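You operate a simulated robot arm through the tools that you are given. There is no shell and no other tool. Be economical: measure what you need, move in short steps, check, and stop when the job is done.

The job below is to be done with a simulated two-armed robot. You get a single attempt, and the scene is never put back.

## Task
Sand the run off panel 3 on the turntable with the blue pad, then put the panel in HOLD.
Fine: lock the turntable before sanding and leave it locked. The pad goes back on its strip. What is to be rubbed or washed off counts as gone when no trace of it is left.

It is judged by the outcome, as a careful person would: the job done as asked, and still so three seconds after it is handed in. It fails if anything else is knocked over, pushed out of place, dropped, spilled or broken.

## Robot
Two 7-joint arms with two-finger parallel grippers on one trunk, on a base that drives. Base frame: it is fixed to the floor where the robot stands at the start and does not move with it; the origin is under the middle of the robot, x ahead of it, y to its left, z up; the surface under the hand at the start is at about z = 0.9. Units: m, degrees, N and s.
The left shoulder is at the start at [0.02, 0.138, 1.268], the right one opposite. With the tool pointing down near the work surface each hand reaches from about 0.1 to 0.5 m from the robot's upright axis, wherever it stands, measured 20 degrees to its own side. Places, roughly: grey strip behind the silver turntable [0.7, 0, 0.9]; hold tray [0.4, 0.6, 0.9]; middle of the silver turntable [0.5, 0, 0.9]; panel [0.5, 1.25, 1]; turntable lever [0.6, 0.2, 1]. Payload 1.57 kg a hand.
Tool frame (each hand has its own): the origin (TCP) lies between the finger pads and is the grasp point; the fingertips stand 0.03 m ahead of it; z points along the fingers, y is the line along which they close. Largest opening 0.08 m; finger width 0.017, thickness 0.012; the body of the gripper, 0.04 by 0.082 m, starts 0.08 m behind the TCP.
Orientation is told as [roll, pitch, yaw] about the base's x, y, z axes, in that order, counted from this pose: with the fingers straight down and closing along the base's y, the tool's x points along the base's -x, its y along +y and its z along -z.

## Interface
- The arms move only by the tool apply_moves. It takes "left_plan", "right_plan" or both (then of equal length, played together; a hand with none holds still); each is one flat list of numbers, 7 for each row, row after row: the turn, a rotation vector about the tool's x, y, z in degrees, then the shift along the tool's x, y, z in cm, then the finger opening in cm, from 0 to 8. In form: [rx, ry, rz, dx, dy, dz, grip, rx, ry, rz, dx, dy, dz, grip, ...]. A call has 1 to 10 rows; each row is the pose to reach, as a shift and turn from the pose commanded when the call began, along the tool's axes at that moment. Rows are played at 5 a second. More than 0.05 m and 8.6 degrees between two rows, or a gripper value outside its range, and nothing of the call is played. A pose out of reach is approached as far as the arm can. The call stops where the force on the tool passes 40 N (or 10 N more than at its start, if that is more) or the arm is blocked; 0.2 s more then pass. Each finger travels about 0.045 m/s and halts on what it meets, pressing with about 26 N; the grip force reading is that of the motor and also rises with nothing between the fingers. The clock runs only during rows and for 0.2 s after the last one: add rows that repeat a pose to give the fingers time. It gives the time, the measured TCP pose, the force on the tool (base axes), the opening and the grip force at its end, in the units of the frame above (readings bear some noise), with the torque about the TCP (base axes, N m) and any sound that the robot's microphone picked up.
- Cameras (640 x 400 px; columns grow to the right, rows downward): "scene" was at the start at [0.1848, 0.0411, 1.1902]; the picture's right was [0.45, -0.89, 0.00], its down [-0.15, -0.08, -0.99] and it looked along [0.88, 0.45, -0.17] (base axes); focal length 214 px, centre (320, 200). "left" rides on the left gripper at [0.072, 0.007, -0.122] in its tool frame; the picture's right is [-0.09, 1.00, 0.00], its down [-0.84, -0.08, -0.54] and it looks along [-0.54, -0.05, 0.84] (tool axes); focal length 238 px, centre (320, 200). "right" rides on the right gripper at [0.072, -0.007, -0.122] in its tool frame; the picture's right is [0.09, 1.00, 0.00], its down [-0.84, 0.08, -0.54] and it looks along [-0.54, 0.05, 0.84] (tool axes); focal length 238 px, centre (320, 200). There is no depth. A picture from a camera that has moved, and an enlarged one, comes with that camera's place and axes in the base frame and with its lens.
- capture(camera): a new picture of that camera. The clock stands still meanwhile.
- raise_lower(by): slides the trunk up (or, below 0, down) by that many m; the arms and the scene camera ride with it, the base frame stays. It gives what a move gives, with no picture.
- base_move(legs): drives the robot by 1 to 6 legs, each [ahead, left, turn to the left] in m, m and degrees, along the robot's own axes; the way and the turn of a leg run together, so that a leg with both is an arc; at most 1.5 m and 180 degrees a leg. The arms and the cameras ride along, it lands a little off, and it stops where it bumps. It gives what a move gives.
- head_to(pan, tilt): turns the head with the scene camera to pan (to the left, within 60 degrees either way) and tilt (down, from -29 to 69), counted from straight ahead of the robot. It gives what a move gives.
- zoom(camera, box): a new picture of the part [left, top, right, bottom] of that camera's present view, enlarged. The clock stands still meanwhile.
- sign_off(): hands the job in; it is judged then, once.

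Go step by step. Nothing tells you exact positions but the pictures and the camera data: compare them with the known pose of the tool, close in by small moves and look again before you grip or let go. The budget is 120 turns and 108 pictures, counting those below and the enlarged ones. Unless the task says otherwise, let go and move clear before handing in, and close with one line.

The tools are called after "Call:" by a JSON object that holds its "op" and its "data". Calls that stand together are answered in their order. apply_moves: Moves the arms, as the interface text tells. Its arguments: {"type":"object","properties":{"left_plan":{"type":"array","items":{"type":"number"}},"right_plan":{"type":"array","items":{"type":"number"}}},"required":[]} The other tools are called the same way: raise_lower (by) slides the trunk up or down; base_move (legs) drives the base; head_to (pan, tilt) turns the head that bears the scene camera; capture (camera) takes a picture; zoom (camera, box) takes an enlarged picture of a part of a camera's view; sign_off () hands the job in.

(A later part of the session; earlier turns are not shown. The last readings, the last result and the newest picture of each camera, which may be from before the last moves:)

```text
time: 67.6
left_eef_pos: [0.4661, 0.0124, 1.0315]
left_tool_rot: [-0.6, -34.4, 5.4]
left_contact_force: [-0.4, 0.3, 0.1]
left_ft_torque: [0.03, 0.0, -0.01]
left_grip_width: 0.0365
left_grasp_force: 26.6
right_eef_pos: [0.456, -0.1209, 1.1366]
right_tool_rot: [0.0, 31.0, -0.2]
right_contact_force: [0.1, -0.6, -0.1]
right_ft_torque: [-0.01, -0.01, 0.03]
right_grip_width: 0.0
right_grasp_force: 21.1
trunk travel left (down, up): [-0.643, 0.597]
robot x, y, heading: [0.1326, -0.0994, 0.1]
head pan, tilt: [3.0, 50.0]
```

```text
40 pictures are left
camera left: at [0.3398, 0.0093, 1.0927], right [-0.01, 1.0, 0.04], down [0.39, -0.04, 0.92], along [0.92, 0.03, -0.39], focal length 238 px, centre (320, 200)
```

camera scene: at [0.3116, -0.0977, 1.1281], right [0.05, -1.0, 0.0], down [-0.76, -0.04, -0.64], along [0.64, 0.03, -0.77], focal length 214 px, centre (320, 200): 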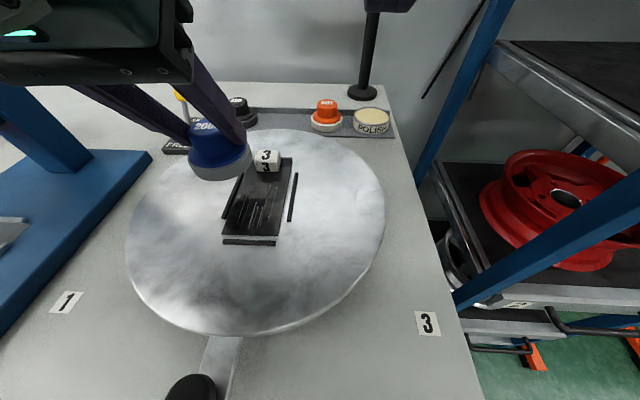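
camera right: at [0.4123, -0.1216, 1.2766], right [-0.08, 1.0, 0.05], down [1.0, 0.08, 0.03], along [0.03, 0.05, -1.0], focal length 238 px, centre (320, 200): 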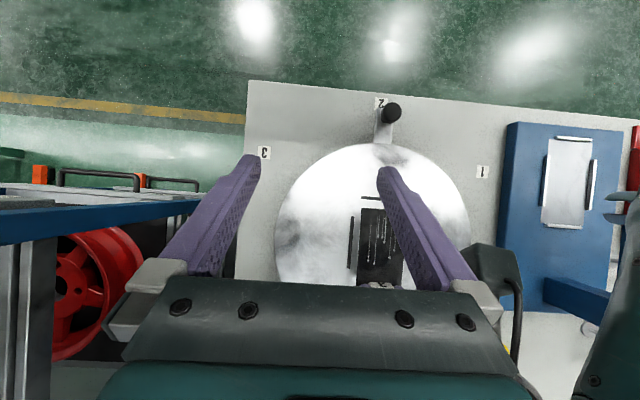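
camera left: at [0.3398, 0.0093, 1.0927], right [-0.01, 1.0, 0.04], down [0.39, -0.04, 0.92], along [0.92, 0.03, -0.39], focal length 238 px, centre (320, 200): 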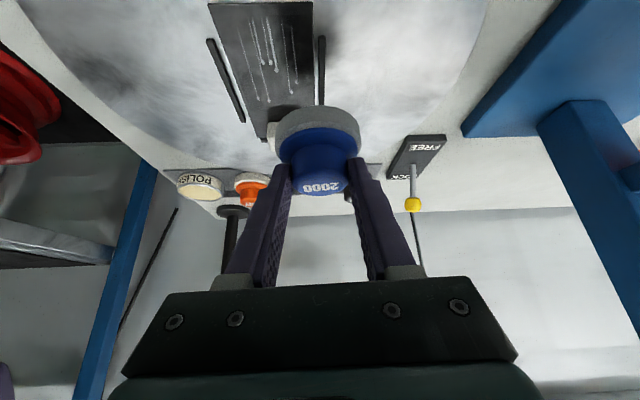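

The arm got blocked close to my body (too cramped with the base this near). I'll back the base off 9 cm to give it room.

Call:
{"op": "base_move", "data": {"legs": [[-0.09, 0, 0]]}}

Call:
{"op": "head_to", "data": {"pan": 20, "tilt": 0}}

Call:
{"op": "capture", "data": {"camera": "scene"}}

```text
time: 68.7
left_eef_pos: [0.3764, 0.0148, 1.0317]
left_tool_rot: [-0.6, -34.2, 5.7]
left_contact_force: [0.2, 0.2, -0.5]
left_ft_torque: [0.01, 0.05, 0.01]
left_grip_width: 0.0368
left_grasp_force: 25.6
right_eef_pos: [0.3659, -0.1211, 1.1365]
right_tool_rot: [0.1, 31.1, 0.0]
right_contact_force: [0.0, -0.4, 0.7]
right_ft_torque: [-0.01, 0.0, 0.03]
right_grip_width: 0.0002
right_grasp_force: 21.3
trunk travel left (down, up): [-0.643, 0.597]
robot x, y, heading: [0.0404, -0.0999, 0.2]
head pan, tilt: [3.0, 50.0]
```

```text
time: 69.8
left_eef_pos: [0.3767, 0.0141, 1.0321]
left_tool_rot: [-0.6, -34.2, 5.5]
left_contact_force: [0.3, -0.9, -1.2]
left_ft_torque: [0.05, 0.01, 0.0]
left_grip_width: 0.0363
left_grasp_force: 26.4
right_eef_pos: [0.3662, -0.1193, 1.1364]
right_tool_rot: [0.1, 31.1, 0.1]
right_contact_force: [0.2, 0.0, 1.2]
right_ft_torque: [-0.03, -0.01, -0.03]
right_grip_width: 0.0
right_grasp_force: 20.8
trunk travel left (down, up): [-0.643, 0.597]
robot x, y, heading: [0.0416, -0.1021, -0.1]
head pan, tilt: [20.0, 0.0]
```

```text
39 pictures are left
camera scene: at [0.2287, -0.0706, 1.2058], right [0.34, -0.94, 0.0], down [0.0, 0.0, -1.0], along [0.94, 0.34, 0.0], focal length 214 px, centre (320, 200)
```

scene: 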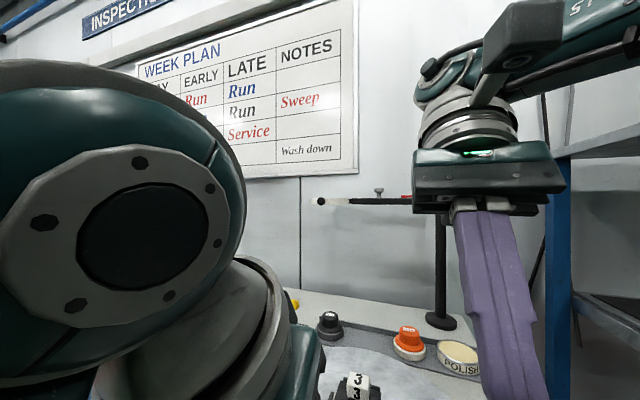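

There's room now. I'll square the hand up again and bring the pad over the run.

Call:
{"op": "apply_moves", "data": {"left_plan": [1, -0.25, 1.9, -2.03, -1.34, 1.37, 2.5, 2.1, -0.5, 3.8, -4.06, -2.68, 2.74, 2.5, 3.15, -0.8, 5.7, -6.08, -4.02, 4.12, 2.5, 3.15, -0.8, 5.7, -6.08, -4.02, 4.12, 2.5]}}

Call:
{"op": "head_to", "data": {"pan": 3, "tilt": 45}}

Call:
{"op": "capture", "data": {"camera": "scene"}}

Call:
{"op": "capture", "data": {"camera": "left"}}

```text
time: 70.8
left_eef_pos: [0.4539, -0.0172, 1.032]
left_tool_rot: [0.4, -35.0, -1.3]
left_contact_force: [-0.1, -0.4, -1.1]
left_ft_torque: [-0.02, 0.02, 0.0]
left_grip_width: 0.0365
left_grasp_force: 26.1
right_eef_pos: [0.3663, -0.12, 1.1364]
right_tool_rot: [0.1, 31.1, 0.0]
right_contact_force: [0.7, -0.7, 0.6]
right_ft_torque: [0.01, -0.01, 0.01]
right_grip_width: 0.0
right_grasp_force: 21.4
trunk travel left (down, up): [-0.643, 0.597]
robot x, y, heading: [0.0407, -0.1035, 0.2]
head pan, tilt: [20.0, 0.0]
```

```text
time: 72.0
left_eef_pos: [0.4538, -0.0181, 1.0322]
left_tool_rot: [0.3, -35.0, -1.5]
left_contact_force: [0.0, -1.2, -0.9]
left_ft_torque: [0.04, 0.0, 0.0]
left_grip_width: 0.0363
left_grasp_force: 26.4
right_eef_pos: [0.3659, -0.1204, 1.1366]
right_tool_rot: [0.1, 31.1, 0.0]
right_contact_force: [-0.2, 0.1, -0.7]
right_ft_torque: [0.04, 0.03, 0.02]
right_grip_width: 0.0001
right_grasp_force: 21.2
trunk travel left (down, up): [-0.643, 0.597]
robot x, y, heading: [0.0399, -0.1013, 0.3]
head pan, tilt: [3.0, 45.0]
```

```text
38 pictures are left
camera scene: at [0.2254, -0.0971, 1.135], right [0.06, -1.0, 0.0], down [-0.71, -0.04, -0.71], along [0.71, 0.04, -0.71], focal length 214 px, centre (320, 200)
```

scene: 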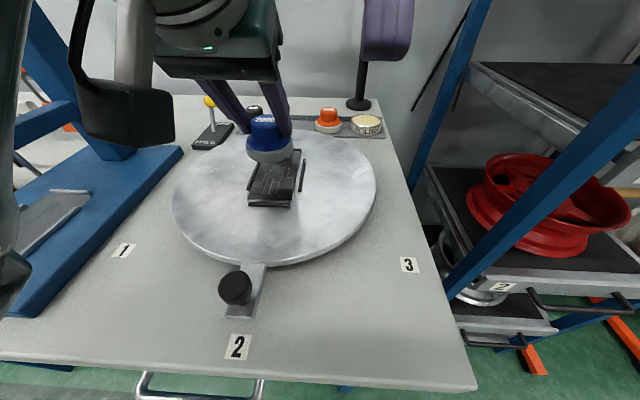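

```text
37 pictures are left
camera left: at [0.325, -0.0077, 1.0912], right [0.1, 0.99, 0.06], down [0.37, -0.09, 0.92], along [0.92, -0.07, -0.38], focal length 238 px, centre (320, 200)
```

left: 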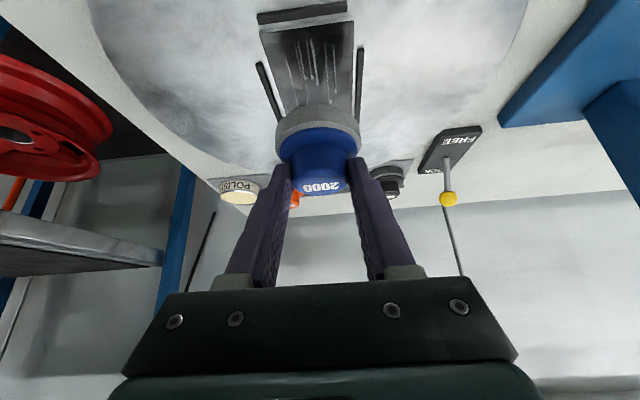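

The pad is over the run area. I'll lower it until light contact.

Call:
{"op": "apply_moves", "data": {"left_plan": [0, 0, 0, 1.15, 0, 1.64, 2.5, 0, 0, 0, 2.3, 0, 3.28, 2.5, 0, 0, 0, 2.58, 0, 3.69, 2.5, 0, 0, 0, 2.75, 0, 3.93, 2.5, 0, 0, 0, 2.75, 0, 3.93, 2.5]}}

Call:
{"op": "zoom", "data": {"camera": "scene", "box": [200, 110, 340, 240]}}

```text
time: 73.2
left_eef_pos: [0.4545, -0.0198, 0.9856]
left_tool_rot: [0.2, -35.4, -1.4]
left_contact_force: [-4.6, 0.4, 17.8]
left_ft_torque: [-0.11, 0.1, -0.01]
left_grip_width: 0.0367
left_grasp_force: 25.8
right_eef_pos: [0.3669, -0.1204, 1.1361]
right_tool_rot: [0.1, 31.1, 0.1]
right_contact_force: [-0.4, 0.1, -0.6]
right_ft_torque: [-0.01, -0.01, -0.05]
right_grip_width: 0.0002
right_grasp_force: 21.2
trunk travel left (down, up): [-0.643, 0.597]
robot x, y, heading: [0.0482, -0.0986, -0.1]
head pan, tilt: [3.0, 45.0]
```

```text
3.08 times, centred on (270, 175) of scene
camera zoom: at [0.2259, -0.0969, 1.1353], right [0.06, -1.0, 0.0], down [-0.71, -0.04, -0.71], along [0.71, 0.04, -0.71], focal length 660 px, centre (474, 277)
```

zoom: 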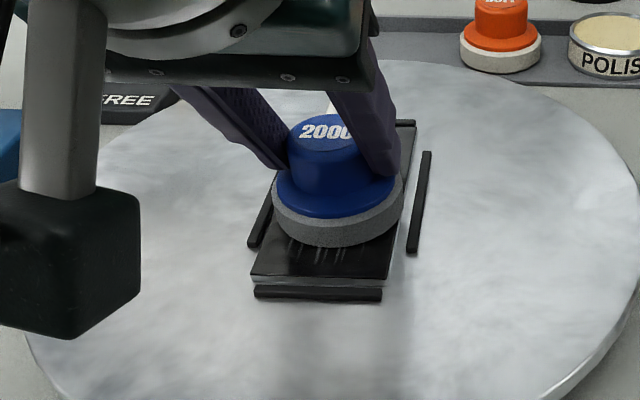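

Contact at about 18 N with the pad centred near x=0.47. I'll sand with short strokes along the panel.

Call:
{"op": "apply_moves", "data": {"left_plan": [0, 0, 0, 1.06, 0.3, -0.75, 2.5, 0, 0, 0, 2.13, 0.3, -1.49, 2.5, 0, 0, 0, 1.06, 0.3, -0.75, 2.5, 0, 0, 0, -0.25, 0.3, 0.17, 2.5, 0, 0, 0, 1.06, -0.3, -0.75, 2.5, 0, 0, 0, 2.13, -0.3, -1.49, 2.5, 0, 0, 0, 1.06, -0.3, -0.75, 2.5, 0, 0, 0, -0.25, -0.3, 0.17, 2.5, 0, 0, 0, 1.06, 0, -0.75, 2.5, 0, 0, 0, 2.13, 0, -1.49, 2.5]}}

Call:
{"op": "zoom", "data": {"camera": "scene", "box": [200, 110, 340, 240]}}

```text
time: 75.4
left_eef_pos: [0.4315, -0.0188, 0.9864]
left_tool_rot: [0.3, -35.3, -1.4]
left_contact_force: [4.4, -0.1, 12.5]
left_ft_torque: [-0.2, -0.33, 0.07]
left_grip_width: 0.0365
left_grasp_force: 25.9
right_eef_pos: [0.368, -0.1207, 1.1359]
right_tool_rot: [0.1, 31.1, 0.0]
right_contact_force: [0.0, 0.7, -0.1]
right_ft_torque: [0.01, 0.0, 0.04]
right_grip_width: 0.0
right_grasp_force: 21.1
trunk travel left (down, up): [-0.643, 0.597]
robot x, y, heading: [0.0423, -0.1015, 0.1]
head pan, tilt: [3.0, 45.0]
```

```text
3.08 times, centred on (270, 175) of scene
camera zoom: at [0.227, -0.097, 1.1353], right [0.06, -1.0, 0.0], down [-0.7, -0.04, -0.71], along [0.71, 0.04, -0.71], focal length 660 px, centre (474, 277)
```

zoom: 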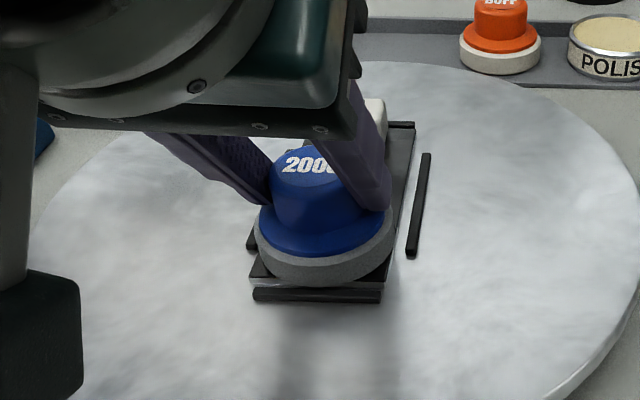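

Stroking works smoothly at about 12–18 N. I'll continue with more strokes.

Call:
{"op": "apply_moves", "data": {"left_plan": [0, 0, 0, -1.2, 0.4, 0.84, 2.5, 0, 0, 0, -2.45, 0.4, 1.7, 2.5, 0, 0, 0, -1.2, 0.4, 0.84, 2.5, 0, 0, 0, 0, 0.4, 0, 2.5, 0, 0, 0, -1.2, -0.4, 0.84, 2.5, 0, 0, 0, -2.45, -0.4, 1.7, 2.5, 0, 0, 0, -1.2, -0.4, 0.84, 2.5, 0, 0, 0, 0, -0.4, 0, 2.5, 0, 0, 0, -1.2, 0, 0.84, 2.5, 0, 0, 0, -2.45, 0, 1.7, 2.5]}}

Call:
{"op": "apply_moves", "data": {"left_plan": [0, 0, 0, 1.2, 0.3, -0.84, 2.5, 0, 0, 0, 2.45, 0.3, -1.7, 2.5, 0, 0, 0, 1.2, 0.3, -0.84, 2.5, 0, 0, 0, 0, 0.3, 0, 2.5, 0, 0, 0, 1.2, -0.3, -0.84, 2.5, 0, 0, 0, 2.45, -0.3, -1.7, 2.5, 0, 0, 0, 1.2, -0.3, -0.84, 2.5, 0, 0, 0, 0, -0.3, 0, 2.5, 0, 0, 0, 1.2, 0, -0.84, 2.5, 0, 0, 0, 2.45, 0, -1.7, 2.5]}}

Call:
{"op": "zoom", "data": {"camera": "scene", "box": [200, 110, 340, 240]}}

```text
time: 77.6
left_eef_pos: [0.4573, -0.0199, 0.987]
left_tool_rot: [0.3, -35.1, -1.4]
left_contact_force: [-4.5, 1.1, 16.0]
left_ft_torque: [-0.18, -0.06, -0.02]
left_grip_width: 0.0368
left_grasp_force: 26.1
right_eef_pos: [0.3664, -0.1203, 1.1357]
right_tool_rot: [0.1, 31.2, 0.0]
right_contact_force: [-0.6, 0.6, -0.2]
right_ft_torque: [0.01, -0.01, -0.03]
right_grip_width: 0.0002
right_grasp_force: 20.6
trunk travel left (down, up): [-0.643, 0.597]
robot x, y, heading: [0.0416, -0.0977, 0.4]
head pan, tilt: [3.0, 45.0]
```

```text
time: 79.1
left_eef_pos: [0.4381, -0.0211, 0.9861]
left_tool_rot: [1.6, -36.0, -2.4]
left_contact_force: [-1.7, 3.2, 13.4]
left_ft_torque: [-0.18, 0.16, -0.06]
left_grip_width: 0.0364
left_grasp_force: 25.6
right_eef_pos: [0.3667, -0.1189, 1.1357]
right_tool_rot: [0.2, 31.1, 0.1]
right_contact_force: [-0.3, 0.5, -0.8]
right_ft_torque: [0.02, -0.01, 0.0]
right_grip_width: 0.0
right_grasp_force: 21.8
trunk travel left (down, up): [-0.643, 0.597]
robot x, y, heading: [0.0416, -0.0997, 0.5]
head pan, tilt: [3.0, 45.0]
stopped in row 7 (left hand): the force on the tool passed its limit at 46 N (the readings are from after the stop); the commanded pose is now the measured one
```

```text
3.08 times, centred on (270, 175) of scene
camera zoom: at [0.2258, -0.0964, 1.135], right [0.06, -1.0, 0.0], down [-0.71, -0.04, -0.71], along [0.71, 0.04, -0.71], focal length 660 px, centre (474, 277)
```

zoom: 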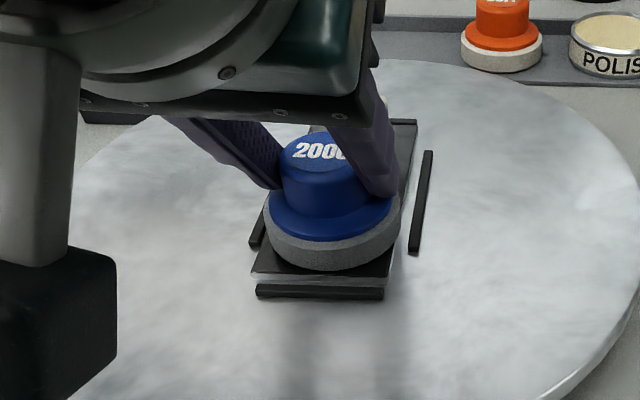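

The pad edge caught a rib; I'll lift it and inspect the panel.

Call:
{"op": "apply_moves", "data": {"left_plan": [0, 0, 0, -1.15, 0, -1.64, 2.5, 0, 0, 0, -2.3, 0, -3.28, 2.5, 0, 0, 0, -4, 3, -5.7, 2.5, 0, 0, 0, -4, 6, -5.7, 2.5, 0, 0, 0, -4, 6, -5.7, 2.5]}}

Call:
{"op": "zoom", "data": {"camera": "scene", "box": [200, 110, 340, 240]}}

```text
time: 80.3
left_eef_pos: [0.4383, 0.037, 1.0568]
left_tool_rot: [1.1, -35.6, -2.3]
left_contact_force: [-0.5, -0.7, 0.2]
left_ft_torque: [0.0, -0.02, 0.0]
left_grip_width: 0.0367
left_grasp_force: 26.2
right_eef_pos: [0.3648, -0.1205, 1.1361]
right_tool_rot: [0.0, 31.2, 0.0]
right_contact_force: [0.2, 1.1, 0.6]
right_ft_torque: [0.02, 0.01, 0.0]
right_grip_width: 0.0
right_grasp_force: 21.5
trunk travel left (down, up): [-0.643, 0.597]
robot x, y, heading: [0.0434, -0.1, 0.3]
head pan, tilt: [3.0, 45.0]
```

```text
3.08 times, centred on (270, 175) of scene
camera zoom: at [0.2253, -0.097, 1.1349], right [0.06, -1.0, 0.0], down [-0.71, -0.04, -0.71], along [0.71, 0.04, -0.71], focal length 660 px, centre (474, 277)
```

zoom: 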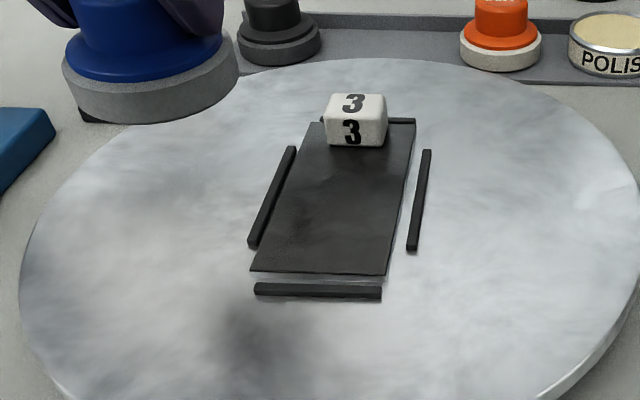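

The run looks gone and the panel is still in the nest. I'll zoom in closely for any faint trace.

Call:
{"op": "zoom", "data": {"camera": "scene", "box": [250, 130, 296, 176]}}

Call:
{"op": "zoom", "data": {"camera": "right", "box": [200, 100, 500, 300]}}

```text
8.70 times, centred on (273, 153) of scene
camera zoom: at [0.2253, -0.097, 1.1349], right [0.06, -1.0, 0.0], down [-0.71, -0.04, -0.71], along [0.71, 0.04, -0.71], focal length 1865 px, centre (729, 609)
```

zoom: 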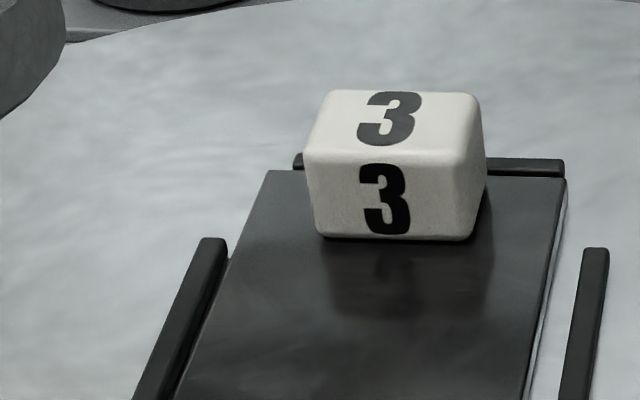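

```text
2.00 times, centred on (350, 200) of right
camera zoom: at [0.3676, -0.1268, 1.2766], right [-0.08, 1.0, 0.05], down [1.0, 0.08, 0.03], along [0.03, 0.05, -1.0], focal length 477 px, centre (260, 200)
```

zoom: 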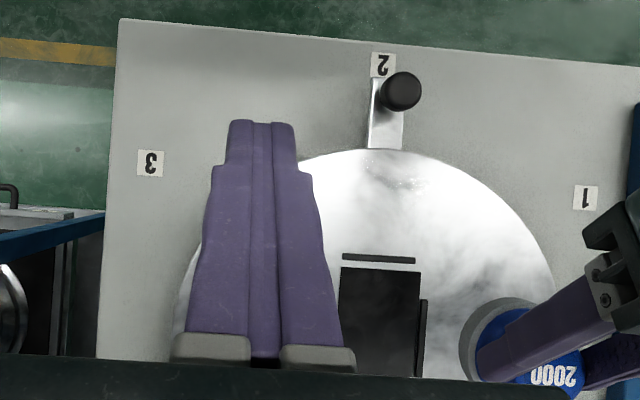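

Call:
{"op": "zoom", "data": {"camera": "scene", "box": [250, 145, 300, 177]}}

```text
12.50 times, centred on (275, 161) of scene
camera zoom: at [0.2253, -0.097, 1.1349], right [0.06, -1.0, 0.0], down [-0.71, -0.04, -0.71], along [0.71, 0.04, -0.71], focal length 2681 px, centre (882, 688)
```

zoom: 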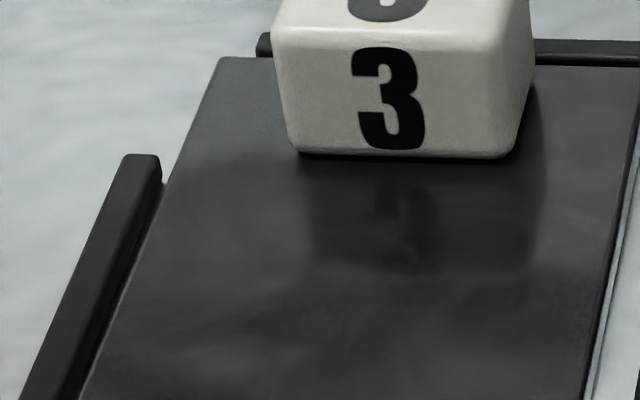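

Call:
{"op": "zoom", "data": {"camera": "scene", "box": [250, 168, 300, 202]}}

```text
11.76 times, centred on (275, 185) of scene
camera zoom: at [0.2253, -0.097, 1.1349], right [0.06, -1.0, 0.0], down [-0.71, -0.04, -0.71], along [0.71, 0.04, -0.71], focal length 2523 px, centre (849, 376)
```

zoom: 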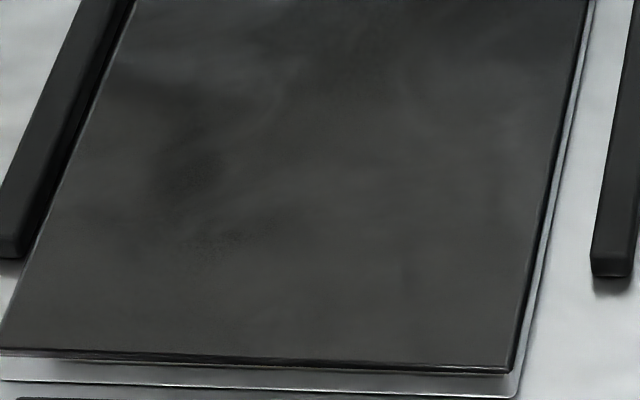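

No trace is visible, but I'll make one more short light pass to be sure, keeping clear of the near rib.

Call:
{"op": "apply_moves", "data": {"left_plan": [0.1, 0.3, -0.6, -0.36, -2.8, 0.7, 2.5, 0.21, 0.6, -1.25, -0.73, -5.6, 1.38, 2.5, 0.21, 0.6, -1.25, 1.1, -5.6, 4, 2.5, 0.21, 0.6, -1.25, 2.5, -5.6, 6, 2.5, 0.21, 0.6, -1.25, 3.0, -5.6, 6.62, 2.5, 0.21, 0.6, -1.25, 3.0, -5.6, 6.62, 2.5]}}

```text
time: 81.7
left_eef_pos: [0.4555, -0.0106, 0.9859]
left_tool_rot: [1.1, -35.8, -1.1]
left_contact_force: [-2.8, 4.8, 21.5]
left_ft_torque: [-0.29, 0.16, -0.04]
left_grip_width: 0.0367
left_grasp_force: 26.1
right_eef_pos: [0.3682, -0.1188, 1.1365]
right_tool_rot: [0.2, 31.1, 0.1]
right_contact_force: [0.1, 0.3, 0.5]
right_ft_torque: [0.01, 0.02, -0.01]
right_grip_width: 0.0
right_grasp_force: 21.8
trunk travel left (down, up): [-0.643, 0.597]
robot x, y, heading: [0.0454, -0.1008, 0.3]
head pan, tilt: [3.0, 45.0]
```

Call:
{"op": "apply_moves", "data": {"left_plan": [0, 0, 0, 0.9, -0.4, -0.63, 2.5, 0, 0, 0, 1.8, -0.4, -1.26, 2.5, 0, 0, 0, 0.9, -0.6, -0.63, 2.5, 0, 0, 0, 0, -0.8, 0, 2.5, 0, 0, 0, 0.9, -0.8, -0.63, 2.5, 0, 0, 0, 1.8, -0.8, -1.26, 2.5, 0, 0, 0, 0.9, -0.4, -0.63, 2.5, 0, 0, 0, 0, -0.4, 0, 2.5, 0, 0, 0, 0.9, -0.6, -0.63, 2.5, 0, 0, 0, 1.8, -0.6, -1.26, 2.5]}}

Call:
{"op": "zoom", "data": {"camera": "scene", "box": [200, 110, 340, 240]}}

```text
time: 82.5
left_eef_pos: [0.4383, -0.0088, 0.9863]
left_tool_rot: [2.9, -36.6, -2.2]
left_contact_force: [-2.3, 2.4, 18.0]
left_ft_torque: [-0.31, 0.1, -0.04]
left_grip_width: 0.0367
left_grasp_force: 25.9
right_eef_pos: [0.3657, -0.1188, 1.1357]
right_tool_rot: [0.1, 31.1, 0.1]
right_contact_force: [-0.4, -0.5, 0.6]
right_ft_torque: [-0.02, -0.03, 0.01]
right_grip_width: 0.0
right_grasp_force: 21.1
trunk travel left (down, up): [-0.643, 0.597]
robot x, y, heading: [0.0409, -0.0993, 0.2]
head pan, tilt: [3.0, 45.0]
stopped in row 3 (left hand): the force on the tool passed its limit at 47 N (the readings are from after the stop); the commanded pose is now the measured one
```

```text
3.08 times, centred on (270, 175) of scene
camera zoom: at [0.2259, -0.0963, 1.1351], right [0.06, -1.0, 0.0], down [-0.71, -0.04, -0.71], along [0.71, 0.04, -0.71], focal length 660 px, centre (474, 277)
```

zoom: 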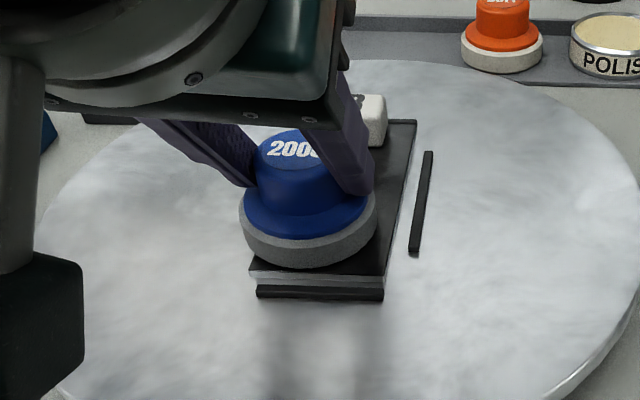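

The wrist seems to be crowding my head again at this end. I'll lift, back the base 6 cm, and redo the pass with more room.

Call:
{"op": "apply_moves", "data": {"left_plan": [0, 0, 0, -0.9, 0.5, -1.23, 2.5, 0, 0, 0, -2.3, 0.5, -3.28, 2.5, 0, 0, 0, -2.9, 0.5, -4.1, 2.5, 0, 0, 0, -2.9, 0.5, -4.1, 2.5]}}

Call:
{"op": "base_move", "data": {"legs": [[-0.07, 0, 0]]}}

```text
time: 83.5
left_eef_pos: [0.4362, 0.0009, 1.0325]
left_tool_rot: [4.9, -36.0, -2.9]
left_contact_force: [-0.5, -0.8, -1.2]
left_ft_torque: [0.0, -0.02, 0.02]
left_grip_width: 0.0364
left_grasp_force: 26.2
right_eef_pos: [0.3668, -0.1218, 1.1359]
right_tool_rot: [0.1, 31.1, 0.0]
right_contact_force: [-0.4, 0.3, -0.7]
right_ft_torque: [0.01, -0.03, -0.01]
right_grip_width: 0.0001
right_grasp_force: 21.2
trunk travel left (down, up): [-0.643, 0.597]
robot x, y, heading: [0.0377, -0.1039, 0.4]
head pan, tilt: [3.0, 45.0]
```

```text
time: 84.5
left_eef_pos: [0.3675, 0.0002, 1.0336]
left_tool_rot: [4.6, -36.1, -2.7]
left_contact_force: [-0.1, -0.1, -0.3]
left_ft_torque: [0.02, 0.02, 0.02]
left_grip_width: 0.0365
left_grasp_force: 26.2
right_eef_pos: [0.2968, -0.121, 1.1363]
right_tool_rot: [0.1, 31.1, 0.1]
right_contact_force: [0.6, 0.2, -0.1]
right_ft_torque: [0.01, -0.02, -0.01]
right_grip_width: 0.0
right_grasp_force: 20.7
trunk travel left (down, up): [-0.643, 0.597]
robot x, y, heading: [-0.0262, -0.1045, 0.0]
head pan, tilt: [3.0, 45.0]
```

Call:
{"op": "apply_moves", "data": {"left_plan": [0.9, 0.35, -1.2, -2.3, -0.63, 1.63, 2.5, 1.8, 0.7, -2.4, -4.6, -1.27, 3.26, 2.5, 2.7, 1.1, -3.6, -6.89, -1.9, 4.89, 2.5, 2.7, 1.1, -3.6, -6.89, -1.9, 4.89, 2.5]}}

Call:
{"op": "capture", "data": {"camera": "scene"}}

```text
time: 85.5
left_eef_pos: [0.4501, -0.015, 1.0339]
left_tool_rot: [-0.5, -35.1, 1.9]
left_contact_force: [0.1, -0.1, -1.3]
left_ft_torque: [0.0, 0.01, -0.02]
left_grip_width: 0.0365
left_grasp_force: 26.4
right_eef_pos: [0.2968, -0.1205, 1.136]
right_tool_rot: [0.2, 31.1, 0.0]
right_contact_force: [1.0, -0.5, -0.5]
right_ft_torque: [0.02, 0.0, -0.03]
right_grip_width: 0.0
right_grasp_force: 21.1
trunk travel left (down, up): [-0.643, 0.597]
robot x, y, heading: [-0.0276, -0.1034, 0.1]
head pan, tilt: [3.0, 45.0]
```

```text
27 pictures are left
camera scene: at [0.1558, -0.0972, 1.1349], right [0.05, -1.0, 0.0], down [-0.71, -0.04, -0.71], along [0.71, 0.04, -0.71], focal length 214 px, centre (320, 200)
```

scene: 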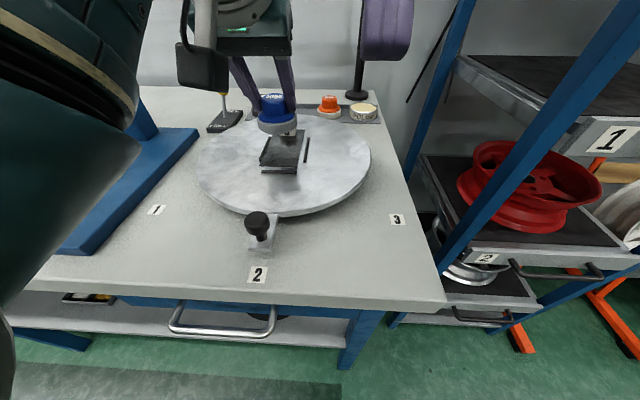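

Call:
{"op": "apply_moves", "data": {"left_plan": [0, 0, 0, 1.15, -0.2, 1.64, 2.5, 0, 0, 0, 2.3, -0.4, 3.28, 2.5, 0, 0, 0, 2.75, -0.4, 3.9, 2.5, 0, 0, 0, 2.85, -0.4, 4.05, 2.5]}}

Call:
{"op": "apply_moves", "data": {"left_plan": [0, 0, 0, 0.7, 0.3, -0.5, 2.5, 0, 0, 0, 1.4, 0.3, -1, 2.5, 0, 0, 0, 0.7, 0.3, -0.5, 2.5, 0, 0, 0, -0.4, 0.3, 0.28, 2.5, 0, 0, 0, 0.7, -0.3, -0.5, 2.5, 0, 0, 0, 1.4, -0.3, -1, 2.5, 0, 0, 0, 0.7, -0.3, -0.5, 2.5, 0, 0, 0, -0.4, -0.3, 0.28, 2.5, 0, 0, 0, 0.7, 0, -0.5, 2.5, 0, 0, 0, 1.6, 0, -1.1, 2.5]}}

Call:
{"op": "apply_moves", "data": {"left_plan": [0, 0, 0, -0.7, 0.4, 0.5, 2.5, 0, 0, 0, -1.8, 0.4, 1.28, 2.5, 0, 0, 0, -0.7, 0.4, 0.5, 2.5, 0, 0, 0, 0, 0.4, 0, 2.5, 0, 0, 0, -0.7, -0.4, 0.5, 2.5, 0, 0, 0, -1.8, -0.4, 1.28, 2.5, 0, 0, 0, -0.7, -0.4, 0.5, 2.5, 0, 0, 0, 0, -0.4, 0, 2.5, 0, 0, 0, -0.7, 0, 0.5, 2.5, 0, 0, 0, -1.6, 0, 1.1, 2.5]}}

```text
time: 86.5
left_eef_pos: [0.4545, -0.0209, 0.9871]
left_tool_rot: [-0.5, -35.5, 1.6]
left_contact_force: [-5.0, 1.0, 17.7]
left_ft_torque: [0.32, 0.04, 0.07]
left_grip_width: 0.0365
left_grasp_force: 26.2
right_eef_pos: [0.2976, -0.1197, 1.1361]
right_tool_rot: [0.2, 31.1, 0.0]
right_contact_force: [0.2, -0.3, 0.3]
right_ft_torque: [-0.01, 0.01, -0.04]
right_grip_width: 0.0002
right_grasp_force: 21.0
trunk travel left (down, up): [-0.643, 0.597]
robot x, y, heading: [-0.028, -0.1034, 0.3]
head pan, tilt: [3.0, 45.0]
```

```text
time: 88.7
left_eef_pos: [0.4383, -0.0132, 0.9861]
left_tool_rot: [0.4, -35.6, 1.8]
left_contact_force: [1.1, 1.9, 4.1]
left_ft_torque: [-0.06, -0.08, 0.05]
left_grip_width: 0.0365
left_grasp_force: 26.2
right_eef_pos: [0.2963, -0.1199, 1.1347]
right_tool_rot: [0.1, 31.1, 0.0]
right_contact_force: [-0.4, 0.7, 0.4]
right_ft_torque: [0.03, -0.02, 0.0]
right_grip_width: 0.0
right_grasp_force: 21.0
trunk travel left (down, up): [-0.643, 0.597]
robot x, y, heading: [-0.0267, -0.1001, 0.2]
head pan, tilt: [3.0, 45.0]
```

```text
time: 89.9
left_eef_pos: [0.4441, -0.015, 0.9851]
left_tool_rot: [1.5, -36.4, 0.8]
left_contact_force: [0.7, 1.7, 12.9]
left_ft_torque: [-0.2, 0.07, 0.01]
left_grip_width: 0.0366
left_grasp_force: 26.3
right_eef_pos: [0.2968, -0.1197, 1.1358]
right_tool_rot: [0.2, 31.1, 0.1]
right_contact_force: [0.6, -0.2, 0.2]
right_ft_torque: [-0.02, 0.0, -0.02]
right_grip_width: 0.0
right_grasp_force: 21.3
trunk travel left (down, up): [-0.643, 0.597]
robot x, y, heading: [-0.0253, -0.1003, 0.3]
head pan, tilt: [3.0, 45.0]
stopped in row 6 (left hand): the force on the tool passed its limit at 46 N (the readings are from after the stop); the commanded pose is now the measured one
```

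That was enough passes. Lifting to inspect again.

Call:
{"op": "apply_moves", "data": {"left_plan": [0, 0, 0, -1.15, 0, -1.64, 2.5, 0, 0, 0, -2.3, 0, -3.28, 2.5, 0, 0, 0, -4, 3, -5.7, 2.5, 0, 0, 0, -4, 6, -5.7, 2.5, 0, 0, 0, -4, 6, -5.7, 2.5]}}

Call:
{"op": "zoom", "data": {"camera": "scene", "box": [220, 110, 350, 200]}}

Call:
{"op": "zoom", "data": {"camera": "left", "box": [150, 0, 450, 200]}}

```text
time: 91.1
left_eef_pos: [0.4403, 0.0396, 1.0527]
left_tool_rot: [1.0, -35.9, 0.8]
left_contact_force: [0.1, 0.4, -0.2]
left_ft_torque: [0.0, 0.02, -0.02]
left_grip_width: 0.0362
left_grasp_force: 26.0
right_eef_pos: [0.2961, -0.1199, 1.1354]
right_tool_rot: [0.1, 31.0, 0.0]
right_contact_force: [0.0, 0.0, 0.1]
right_ft_torque: [0.0, 0.02, 0.02]
right_grip_width: 0.0002
right_grasp_force: 22.0
trunk travel left (down, up): [-0.643, 0.597]
robot x, y, heading: [-0.0234, -0.0977, 0.3]
head pan, tilt: [3.0, 45.0]
```

```text
4.44 times, centred on (285, 155) of scene
camera zoom: at [0.1557, -0.097, 1.1349], right [0.06, -1.0, 0.0], down [-0.71, -0.04, -0.71], along [0.71, 0.04, -0.71], focal length 953 px, centre (476, 400)
```

zoom: 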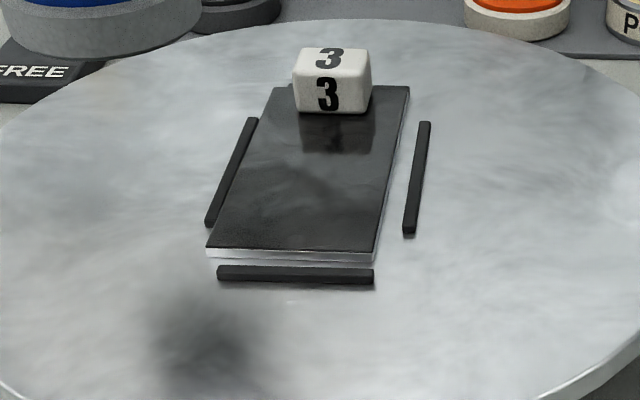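

```text
2.00 times, centred on (300, 100) of left
camera zoom: at [0.3098, 0.0422, 1.1104], right [0.05, 1.0, 0.07], down [0.36, -0.08, 0.93], along [0.93, -0.02, -0.36], focal length 477 px, centre (360, 400)
```

zoom: 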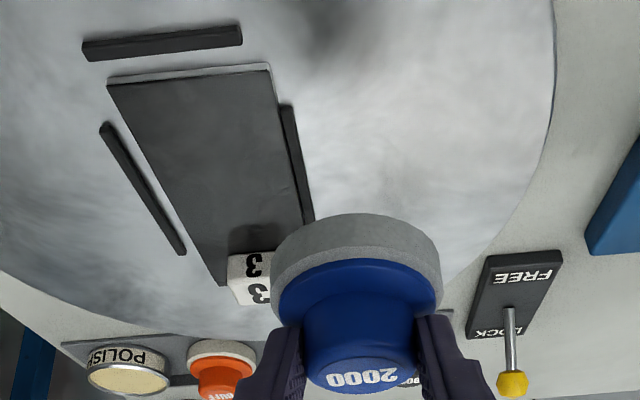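

The panel is clean with no trace of the run. Now returning the pad: drive ahead to where I picked it up.

Call:
{"op": "base_move", "data": {"legs": [[0.158, 0, -0.3]]}}

Call:
{"op": "head_to", "data": {"pan": 5, "tilt": 35}}

Call:
{"op": "capture", "data": {"camera": "scene"}}

```text
time: 92.6
left_eef_pos: [0.6011, 0.0353, 1.052]
left_tool_rot: [1.1, -36.0, 0.3]
left_contact_force: [-0.1, -0.6, -0.5]
left_ft_torque: [0.0, -0.01, -0.01]
left_grip_width: 0.0363
left_grasp_force: 26.0
right_eef_pos: [0.4581, -0.1221, 1.1363]
right_tool_rot: [0.0, 31.1, -0.3]
right_contact_force: [-0.3, 0.0, 0.4]
right_ft_torque: [-0.02, 0.0, 0.0]
right_grip_width: 0.0
right_grasp_force: 21.0
trunk travel left (down, up): [-0.643, 0.597]
robot x, y, heading: [0.1325, -0.0993, -0.1]
head pan, tilt: [3.0, 45.0]
```

```text
time: 93.3
left_eef_pos: [0.6025, 0.0367, 1.052]
left_tool_rot: [1.1, -35.9, 0.6]
left_contact_force: [0.8, 0.3, -1.1]
left_ft_torque: [-0.01, 0.03, 0.0]
left_grip_width: 0.0367
left_grasp_force: 26.2
right_eef_pos: [0.4571, -0.1224, 1.1363]
right_tool_rot: [0.1, 31.0, -0.4]
right_contact_force: [0.8, -0.4, -0.5]
right_ft_torque: [-0.02, 0.0, -0.03]
right_grip_width: 0.0
right_grasp_force: 21.7
trunk travel left (down, up): [-0.643, 0.597]
robot x, y, heading: [0.132, -0.1025, -0.3]
head pan, tilt: [5.0, 35.0]
```

```text
24 pictures are left
camera scene: at [0.3239, -0.0947, 1.1497], right [0.08, -1.0, 0.0], down [-0.57, -0.05, -0.82], along [0.82, 0.07, -0.57], focal length 214 px, centre (320, 200)
```

scene: 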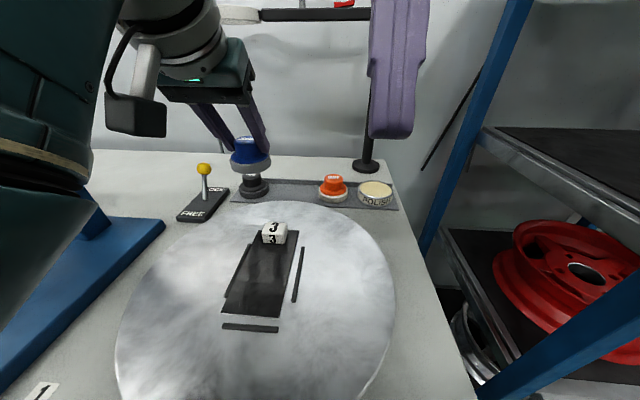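

Call:
{"op": "apply_moves", "data": {"left_plan": [0.6, 0.3, 0.24, -1.66, -1.5, 2.08, 2.5, 1.2, 0.6, 0.48, -3.3, -3, 4.16, 2.5, 1.9, 0.9, 0.73, -4.99, -4.51, 6.24, 2.5, 1.9, 0.9, 0.73, -4.99, -4.51, 6.24, 2.5]}}

Call:
{"op": "zoom", "data": {"camera": "scene", "box": [190, 110, 410, 250]}}

Call:
{"op": "capture", "data": {"camera": "left"}}

```text
time: 94.3
left_eef_pos: [0.6793, -0.0065, 1.03]
left_tool_rot: [-0.3, -34.9, -0.4]
left_contact_force: [0.4, 0.2, -0.7]
left_ft_torque: [-0.01, 0.01, 0.02]
left_grip_width: 0.0366
left_grasp_force: 25.8
right_eef_pos: [0.457, -0.1209, 1.1352]
right_tool_rot: [0.1, 31.1, -0.3]
right_contact_force: [-0.6, -0.7, -0.6]
right_ft_torque: [0.02, -0.01, -0.03]
right_grip_width: 0.0
right_grasp_force: 20.9
trunk travel left (down, up): [-0.643, 0.597]
robot x, y, heading: [0.134, -0.1028, 0.0]
head pan, tilt: [5.0, 35.0]
```

```text
2.86 times, centred on (300, 180) of scene
camera zoom: at [0.3239, -0.0947, 1.1498], right [0.08, -1.0, 0.0], down [-0.57, -0.05, -0.82], along [0.82, 0.07, -0.57], focal length 613 px, centre (377, 257)
```

zoom: 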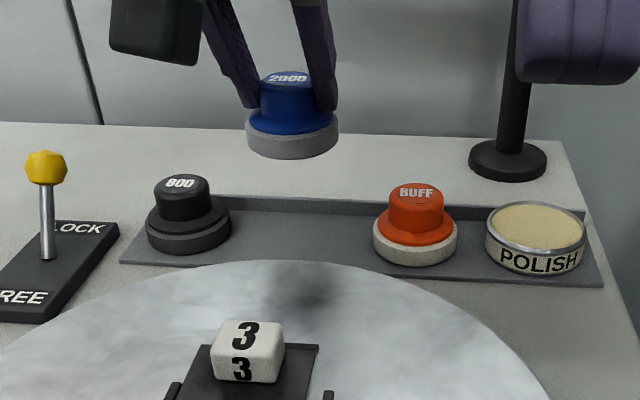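

```text
22 pictures are left
camera left: at [0.5511, 0.0025, 1.0894], right [0.09, 1.0, 0.05], down [0.37, -0.08, 0.92], along [0.92, -0.06, -0.38], focal length 238 px, centre (320, 200)
```

left: 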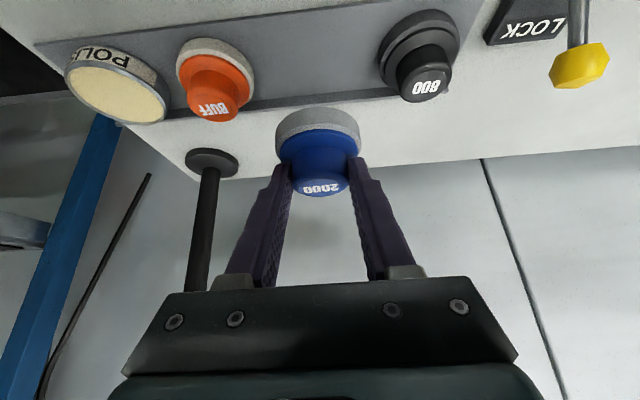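

The pad hangs level over its empty place. Lowering it straight down.

Call:
{"op": "apply_moves", "data": {"left_plan": [0, 0, 0, 1.6, -0.1, 2.35, 2.5, 0, 0, 0, 3.3, -0.1, 4.8, 2.5, 0, 0, 0, 3.9, -0.1, 5.8, 2.5, 0, 0, 0, 4.25, -0.1, 6.24, 2.5, 0, 0, 0, 4.25, -0.1, 6.24, 2.5]}}

Call:
{"op": "zoom", "data": {"camera": "scene", "box": [190, 110, 410, 250]}}

```text
time: 95.5
left_eef_pos: [0.6798, -0.0077, 0.9546]
left_tool_rot: [-0.4, -35.1, -0.5]
left_contact_force: [-1.2, -0.9, 4.4]
left_ft_torque: [-0.04, -0.11, -0.06]
left_grip_width: 0.0367
left_grasp_force: 25.7
right_eef_pos: [0.458, -0.122, 1.1364]
right_tool_rot: [0.1, 31.1, -0.3]
right_contact_force: [1.0, 0.3, 0.1]
right_ft_torque: [0.0, -0.02, 0.02]
right_grip_width: 0.0
right_grasp_force: 21.6
trunk travel left (down, up): [-0.643, 0.597]
robot x, y, heading: [0.1346, -0.0999, -0.4]
head pan, tilt: [5.0, 35.0]
```

```text
2.86 times, centred on (300, 180) of scene
camera zoom: at [0.3241, -0.0946, 1.1499], right [0.08, -1.0, 0.0], down [-0.57, -0.05, -0.82], along [0.82, 0.07, -0.57], focal length 613 px, centre (377, 257)
```

zoom: 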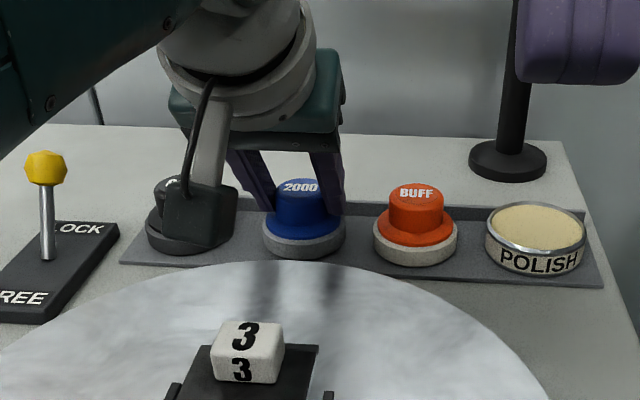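

Light contact (4 N) at the original place. Opening and rising straight up.

Call:
{"op": "apply_moves", "data": {"left_plan": [0, 0, 0, 0, 0, 0, 4, 0, 0, 0, 0, 0, 0, 5.2, 0, 0, 0, 0, 0, 0, 5.2, 0, 0, 0, -1.15, 0, -1.64, 5.2, 0, 0, 0, -2.3, 0, -3.28, 5.2, 0, 0, 0, -4.6, 0, -6.5, 5.2, 0, 0, 0, -4.6, 0, -6.5, 5.2]}}

Call:
{"op": "zoom", "data": {"camera": "scene", "box": [190, 110, 410, 330]}}

```text
time: 97.1
left_eef_pos: [0.6794, -0.0101, 1.0368]
left_tool_rot: [-0.3, -35.0, -0.5]
left_contact_force: [-0.5, -0.2, -0.7]
left_ft_torque: [-0.01, 0.05, 0.04]
left_grip_width: 0.0521
left_grasp_force: 0.2
right_eef_pos: [0.4577, -0.1224, 1.1359]
right_tool_rot: [0.1, 31.1, -0.3]
right_contact_force: [-0.7, 1.1, 0.3]
right_ft_torque: [-0.01, 0.0, -0.01]
right_grip_width: 0.0001
right_grasp_force: 21.5
trunk travel left (down, up): [-0.643, 0.597]
robot x, y, heading: [0.1356, -0.0969, -0.2]
head pan, tilt: [5.0, 35.0]
```

```text
1.82 times, centred on (300, 220) of scene
camera zoom: at [0.3239, -0.0947, 1.1498], right [0.08, -1.0, 0.0], down [-0.57, -0.05, -0.82], along [0.82, 0.07, -0.57], focal length 390 px, centre (356, 164)
```

zoom: 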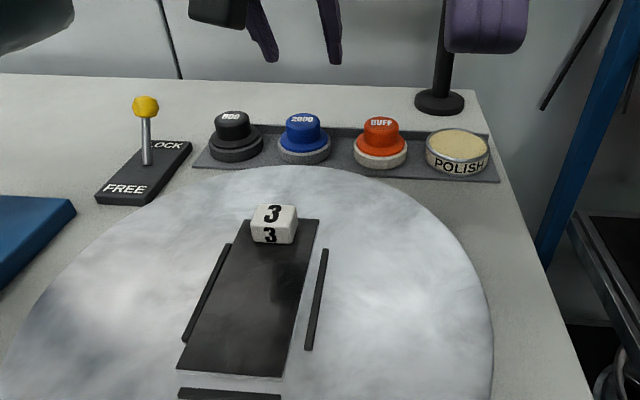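

The pad is back on its strip and the lever still at LOCK. Now I'll back off slightly and bring the left hand vertical above panel 3's block (about [0.533, -0.016]).

Call:
{"op": "base_move", "data": {"legs": [[-0.05, 0, 0]]}}

Call:
{"op": "apply_moves", "data": {"left_plan": [0, 7, 0, 1.42, -0.12, -1.31, 5.2, 0, 14, 0, 2.84, -0.24, -2.63, 5.2, 0, 21, 0, 4.27, -0.36, -3.94, 5.2, 0, 28, 0, 5.69, -0.48, -5.26, 5.2, 0, 35, 0, 7.11, -0.6, -6.57, 5.2, 0, 35, 0, 7.11, -0.6, -6.57, 5.2]}}

Call:
{"op": "capture", "data": {"camera": "left"}}

```text
time: 98.0
left_eef_pos: [0.6305, -0.0096, 1.0376]
left_tool_rot: [-0.3, -35.0, -0.3]
left_contact_force: [-0.6, 0.3, 0.7]
left_ft_torque: [-0.03, 0.0, 0.03]
left_grip_width: 0.0521
left_grasp_force: 0.0
right_eef_pos: [0.4098, -0.1213, 1.137]
right_tool_rot: [0.1, 31.1, -0.4]
right_contact_force: [-0.7, 0.7, -0.1]
right_ft_torque: [-0.03, -0.02, -0.02]
right_grip_width: 0.0001
right_grasp_force: 21.5
trunk travel left (down, up): [-0.643, 0.597]
robot x, y, heading: [0.0842, -0.1022, -0.3]
head pan, tilt: [5.0, 35.0]
```

```text
time: 99.4
left_eef_pos: [0.5334, -0.0138, 1.0498]
left_tool_rot: [-0.2, 0.1, -0.7]
left_contact_force: [0.5, -0.2, -0.3]
left_ft_torque: [-0.01, -0.01, 0.02]
left_grip_width: 0.0522
left_grasp_force: 0.1
right_eef_pos: [0.4088, -0.1225, 1.1356]
right_tool_rot: [0.1, 31.1, -0.3]
right_contact_force: [0.1, 0.2, -0.6]
right_ft_torque: [0.01, 0.02, 0.01]
right_grip_width: 0.0
right_grasp_force: 20.9
trunk travel left (down, up): [-0.643, 0.597]
robot x, y, heading: [0.0835, -0.1009, -0.1]
head pan, tilt: [5.0, 35.0]
```

```text
19 pictures are left
camera left: at [0.4634, -0.0049, 1.1731], right [0.1, 0.99, 0.0], down [0.84, -0.08, 0.54], along [0.54, -0.06, -0.84], focal length 238 px, centre (320, 200)
```

left: 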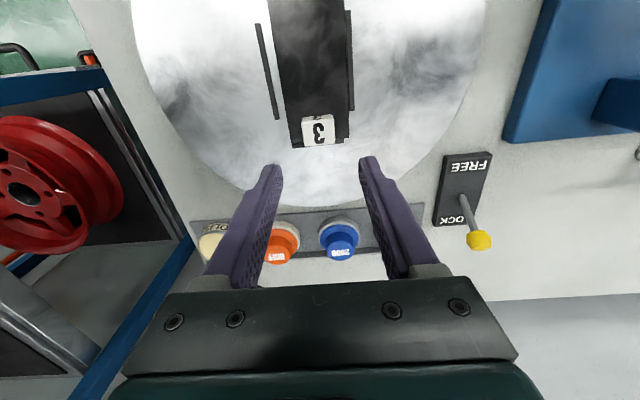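

The block is at about [0.528, -0.0155]. Descending and gripping it.

Call:
{"op": "apply_moves", "data": {"left_plan": [0, 0, -1, 0.4, -0.2, 3.5, 5.2, 0, 0, -1, 0.4, -0.2, 6.5, 5.2, 0, 0, -1, 0.4, -0.2, 7.7, 5.2, 0, 0, -1, 0.4, -0.2, 7.7, 5.2, 0, 0, -1, 0.4, -0.2, 7.7, 3.5, 0, 0, -1, 0.4, -0.2, 7.7, 1.5, 0, 0, -1, 0.4, -0.2, 7.7, 1.5, 0, 0, -1, 0.4, -0.2, 7.7, 1.5]}}

Call:
{"op": "apply_moves", "data": {"left_plan": [0, 0, 0, 0, 0, -2, 1.5, 0, 0, 0, 0, 0, -5, 1.5, 0, 0, 0, 0, 0, -9, 1.5, 0, 0, 0, 0, 0, -13, 1.5, 0, 0, 0, 0, 0, -15, 1.5, 0, 0, 0, 0, 0, -15, 1.5]}}

Call:
{"op": "capture", "data": {"camera": "scene"}}

```text
time: 101.2
left_eef_pos: [0.5304, -0.016, 0.9737]
left_tool_rot: [0.0, 0.0, 0.4]
left_contact_force: [0.8, 0.1, 0.4]
left_ft_torque: [0.04, -0.03, -0.01]
left_grip_width: 0.0292
left_grasp_force: 25.8
right_eef_pos: [0.409, -0.1213, 1.1358]
right_tool_rot: [0.1, 31.1, -0.3]
right_contact_force: [-0.5, 0.4, -0.2]
right_ft_torque: [0.03, 0.03, 0.04]
right_grip_width: 0.0
right_grasp_force: 21.4
trunk travel left (down, up): [-0.643, 0.597]
robot x, y, heading: [0.0855, -0.0995, -0.2]
head pan, tilt: [5.0, 35.0]
```

```text
time: 102.6
left_eef_pos: [0.5385, -0.017, 1.1239]
left_tool_rot: [-0.3, 0.3, 0.4]
left_contact_force: [-0.2, 0.0, -0.5]
left_ft_torque: [-0.03, -0.01, -0.01]
left_grip_width: 0.0295
left_grasp_force: 26.3
left hand out of reach, approached as far as the arm can: row 4, 5, 6
right_eef_pos: [0.4091, -0.1229, 1.1355]
right_tool_rot: [0.1, 31.1, -0.3]
right_contact_force: [-0.7, -0.8, 0.4]
right_ft_torque: [0.02, 0.0, 0.01]
right_grip_width: 0.0
right_grasp_force: 21.4
trunk travel left (down, up): [-0.643, 0.597]
robot x, y, heading: [0.0829, -0.1013, -0.2]
head pan, tilt: [5.0, 35.0]
```

```text
18 pictures are left
camera scene: at [0.2747, -0.0945, 1.1498], right [0.08, -1.0, 0.0], down [-0.57, -0.05, -0.82], along [0.82, 0.07, -0.57], focal length 214 px, centre (320, 200)
```

scene: 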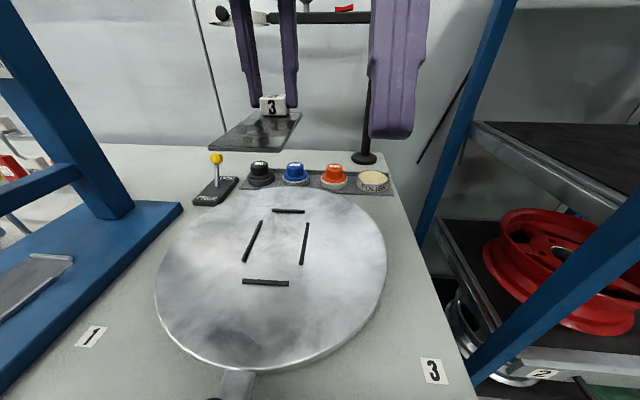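

Panel 3 is in hand; the nest and pads are undisturbed. I'll back away and drive across to the trays.

Call:
{"op": "base_move", "data": {"legs": [[-0.4, 0, 0.2], [0, 0.57, 0]]}}

Call:
{"op": "head_to", "data": {"pan": 10, "tilt": 30}}

Call:
{"op": "capture", "data": {"camera": "scene"}}

```text
time: 108.0
left_eef_pos: [0.124, 0.5634, 1.1241]
left_tool_rot: [-0.3, 0.3, 2.1]
left_contact_force: [-0.4, 0.6, 0.2]
left_ft_torque: [0.02, -0.03, -0.01]
left_grip_width: 0.0294
left_grasp_force: 25.7
right_eef_pos: [-0.0025, 0.4559, 1.135]
right_tool_rot: [0.0, 31.2, 1.3]
right_contact_force: [-0.2, 1.0, 0.6]
right_ft_torque: [-0.01, 0.01, -0.02]
right_grip_width: 0.0
right_grasp_force: 21.2
trunk travel left (down, up): [-0.643, 0.597]
robot x, y, heading: [-0.3265, 0.4659, 1.4]
head pan, tilt: [5.0, 35.0]
```

```text
time: 108.6
left_eef_pos: [0.1238, 0.5623, 1.1251]
left_tool_rot: [-0.3, 0.2, 1.9]
left_contact_force: [0.3, -0.2, -1.4]
left_ft_torque: [-0.01, -0.02, 0.01]
left_grip_width: 0.0292
left_grasp_force: 26.2
right_eef_pos: [-0.0022, 0.4555, 1.1361]
right_tool_rot: [0.2, 31.1, 1.4]
right_contact_force: [0.5, 0.1, -0.9]
right_ft_torque: [0.01, -0.01, 0.04]
right_grip_width: 0.0001
right_grasp_force: 21.6
trunk travel left (down, up): [-0.643, 0.597]
robot x, y, heading: [-0.3276, 0.4657, 1.5]
head pan, tilt: [10.0, 30.0]
```

```text
17 pictures are left
camera scene: at [-0.1353, 0.4865, 1.1575], right [0.2, -0.98, 0.0], down [-0.49, -0.1, -0.87], along [0.85, 0.17, -0.5], focal length 214 px, centre (320, 200)
```

scene: 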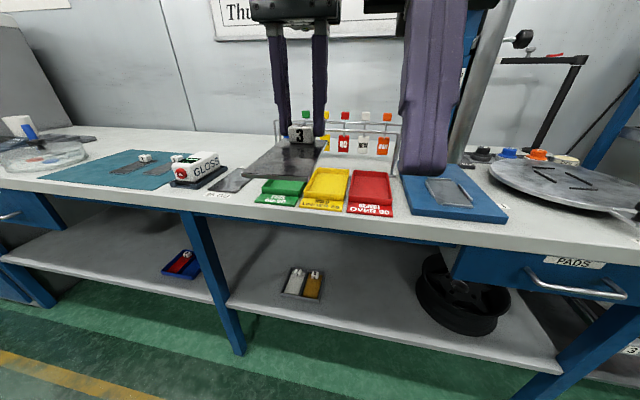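

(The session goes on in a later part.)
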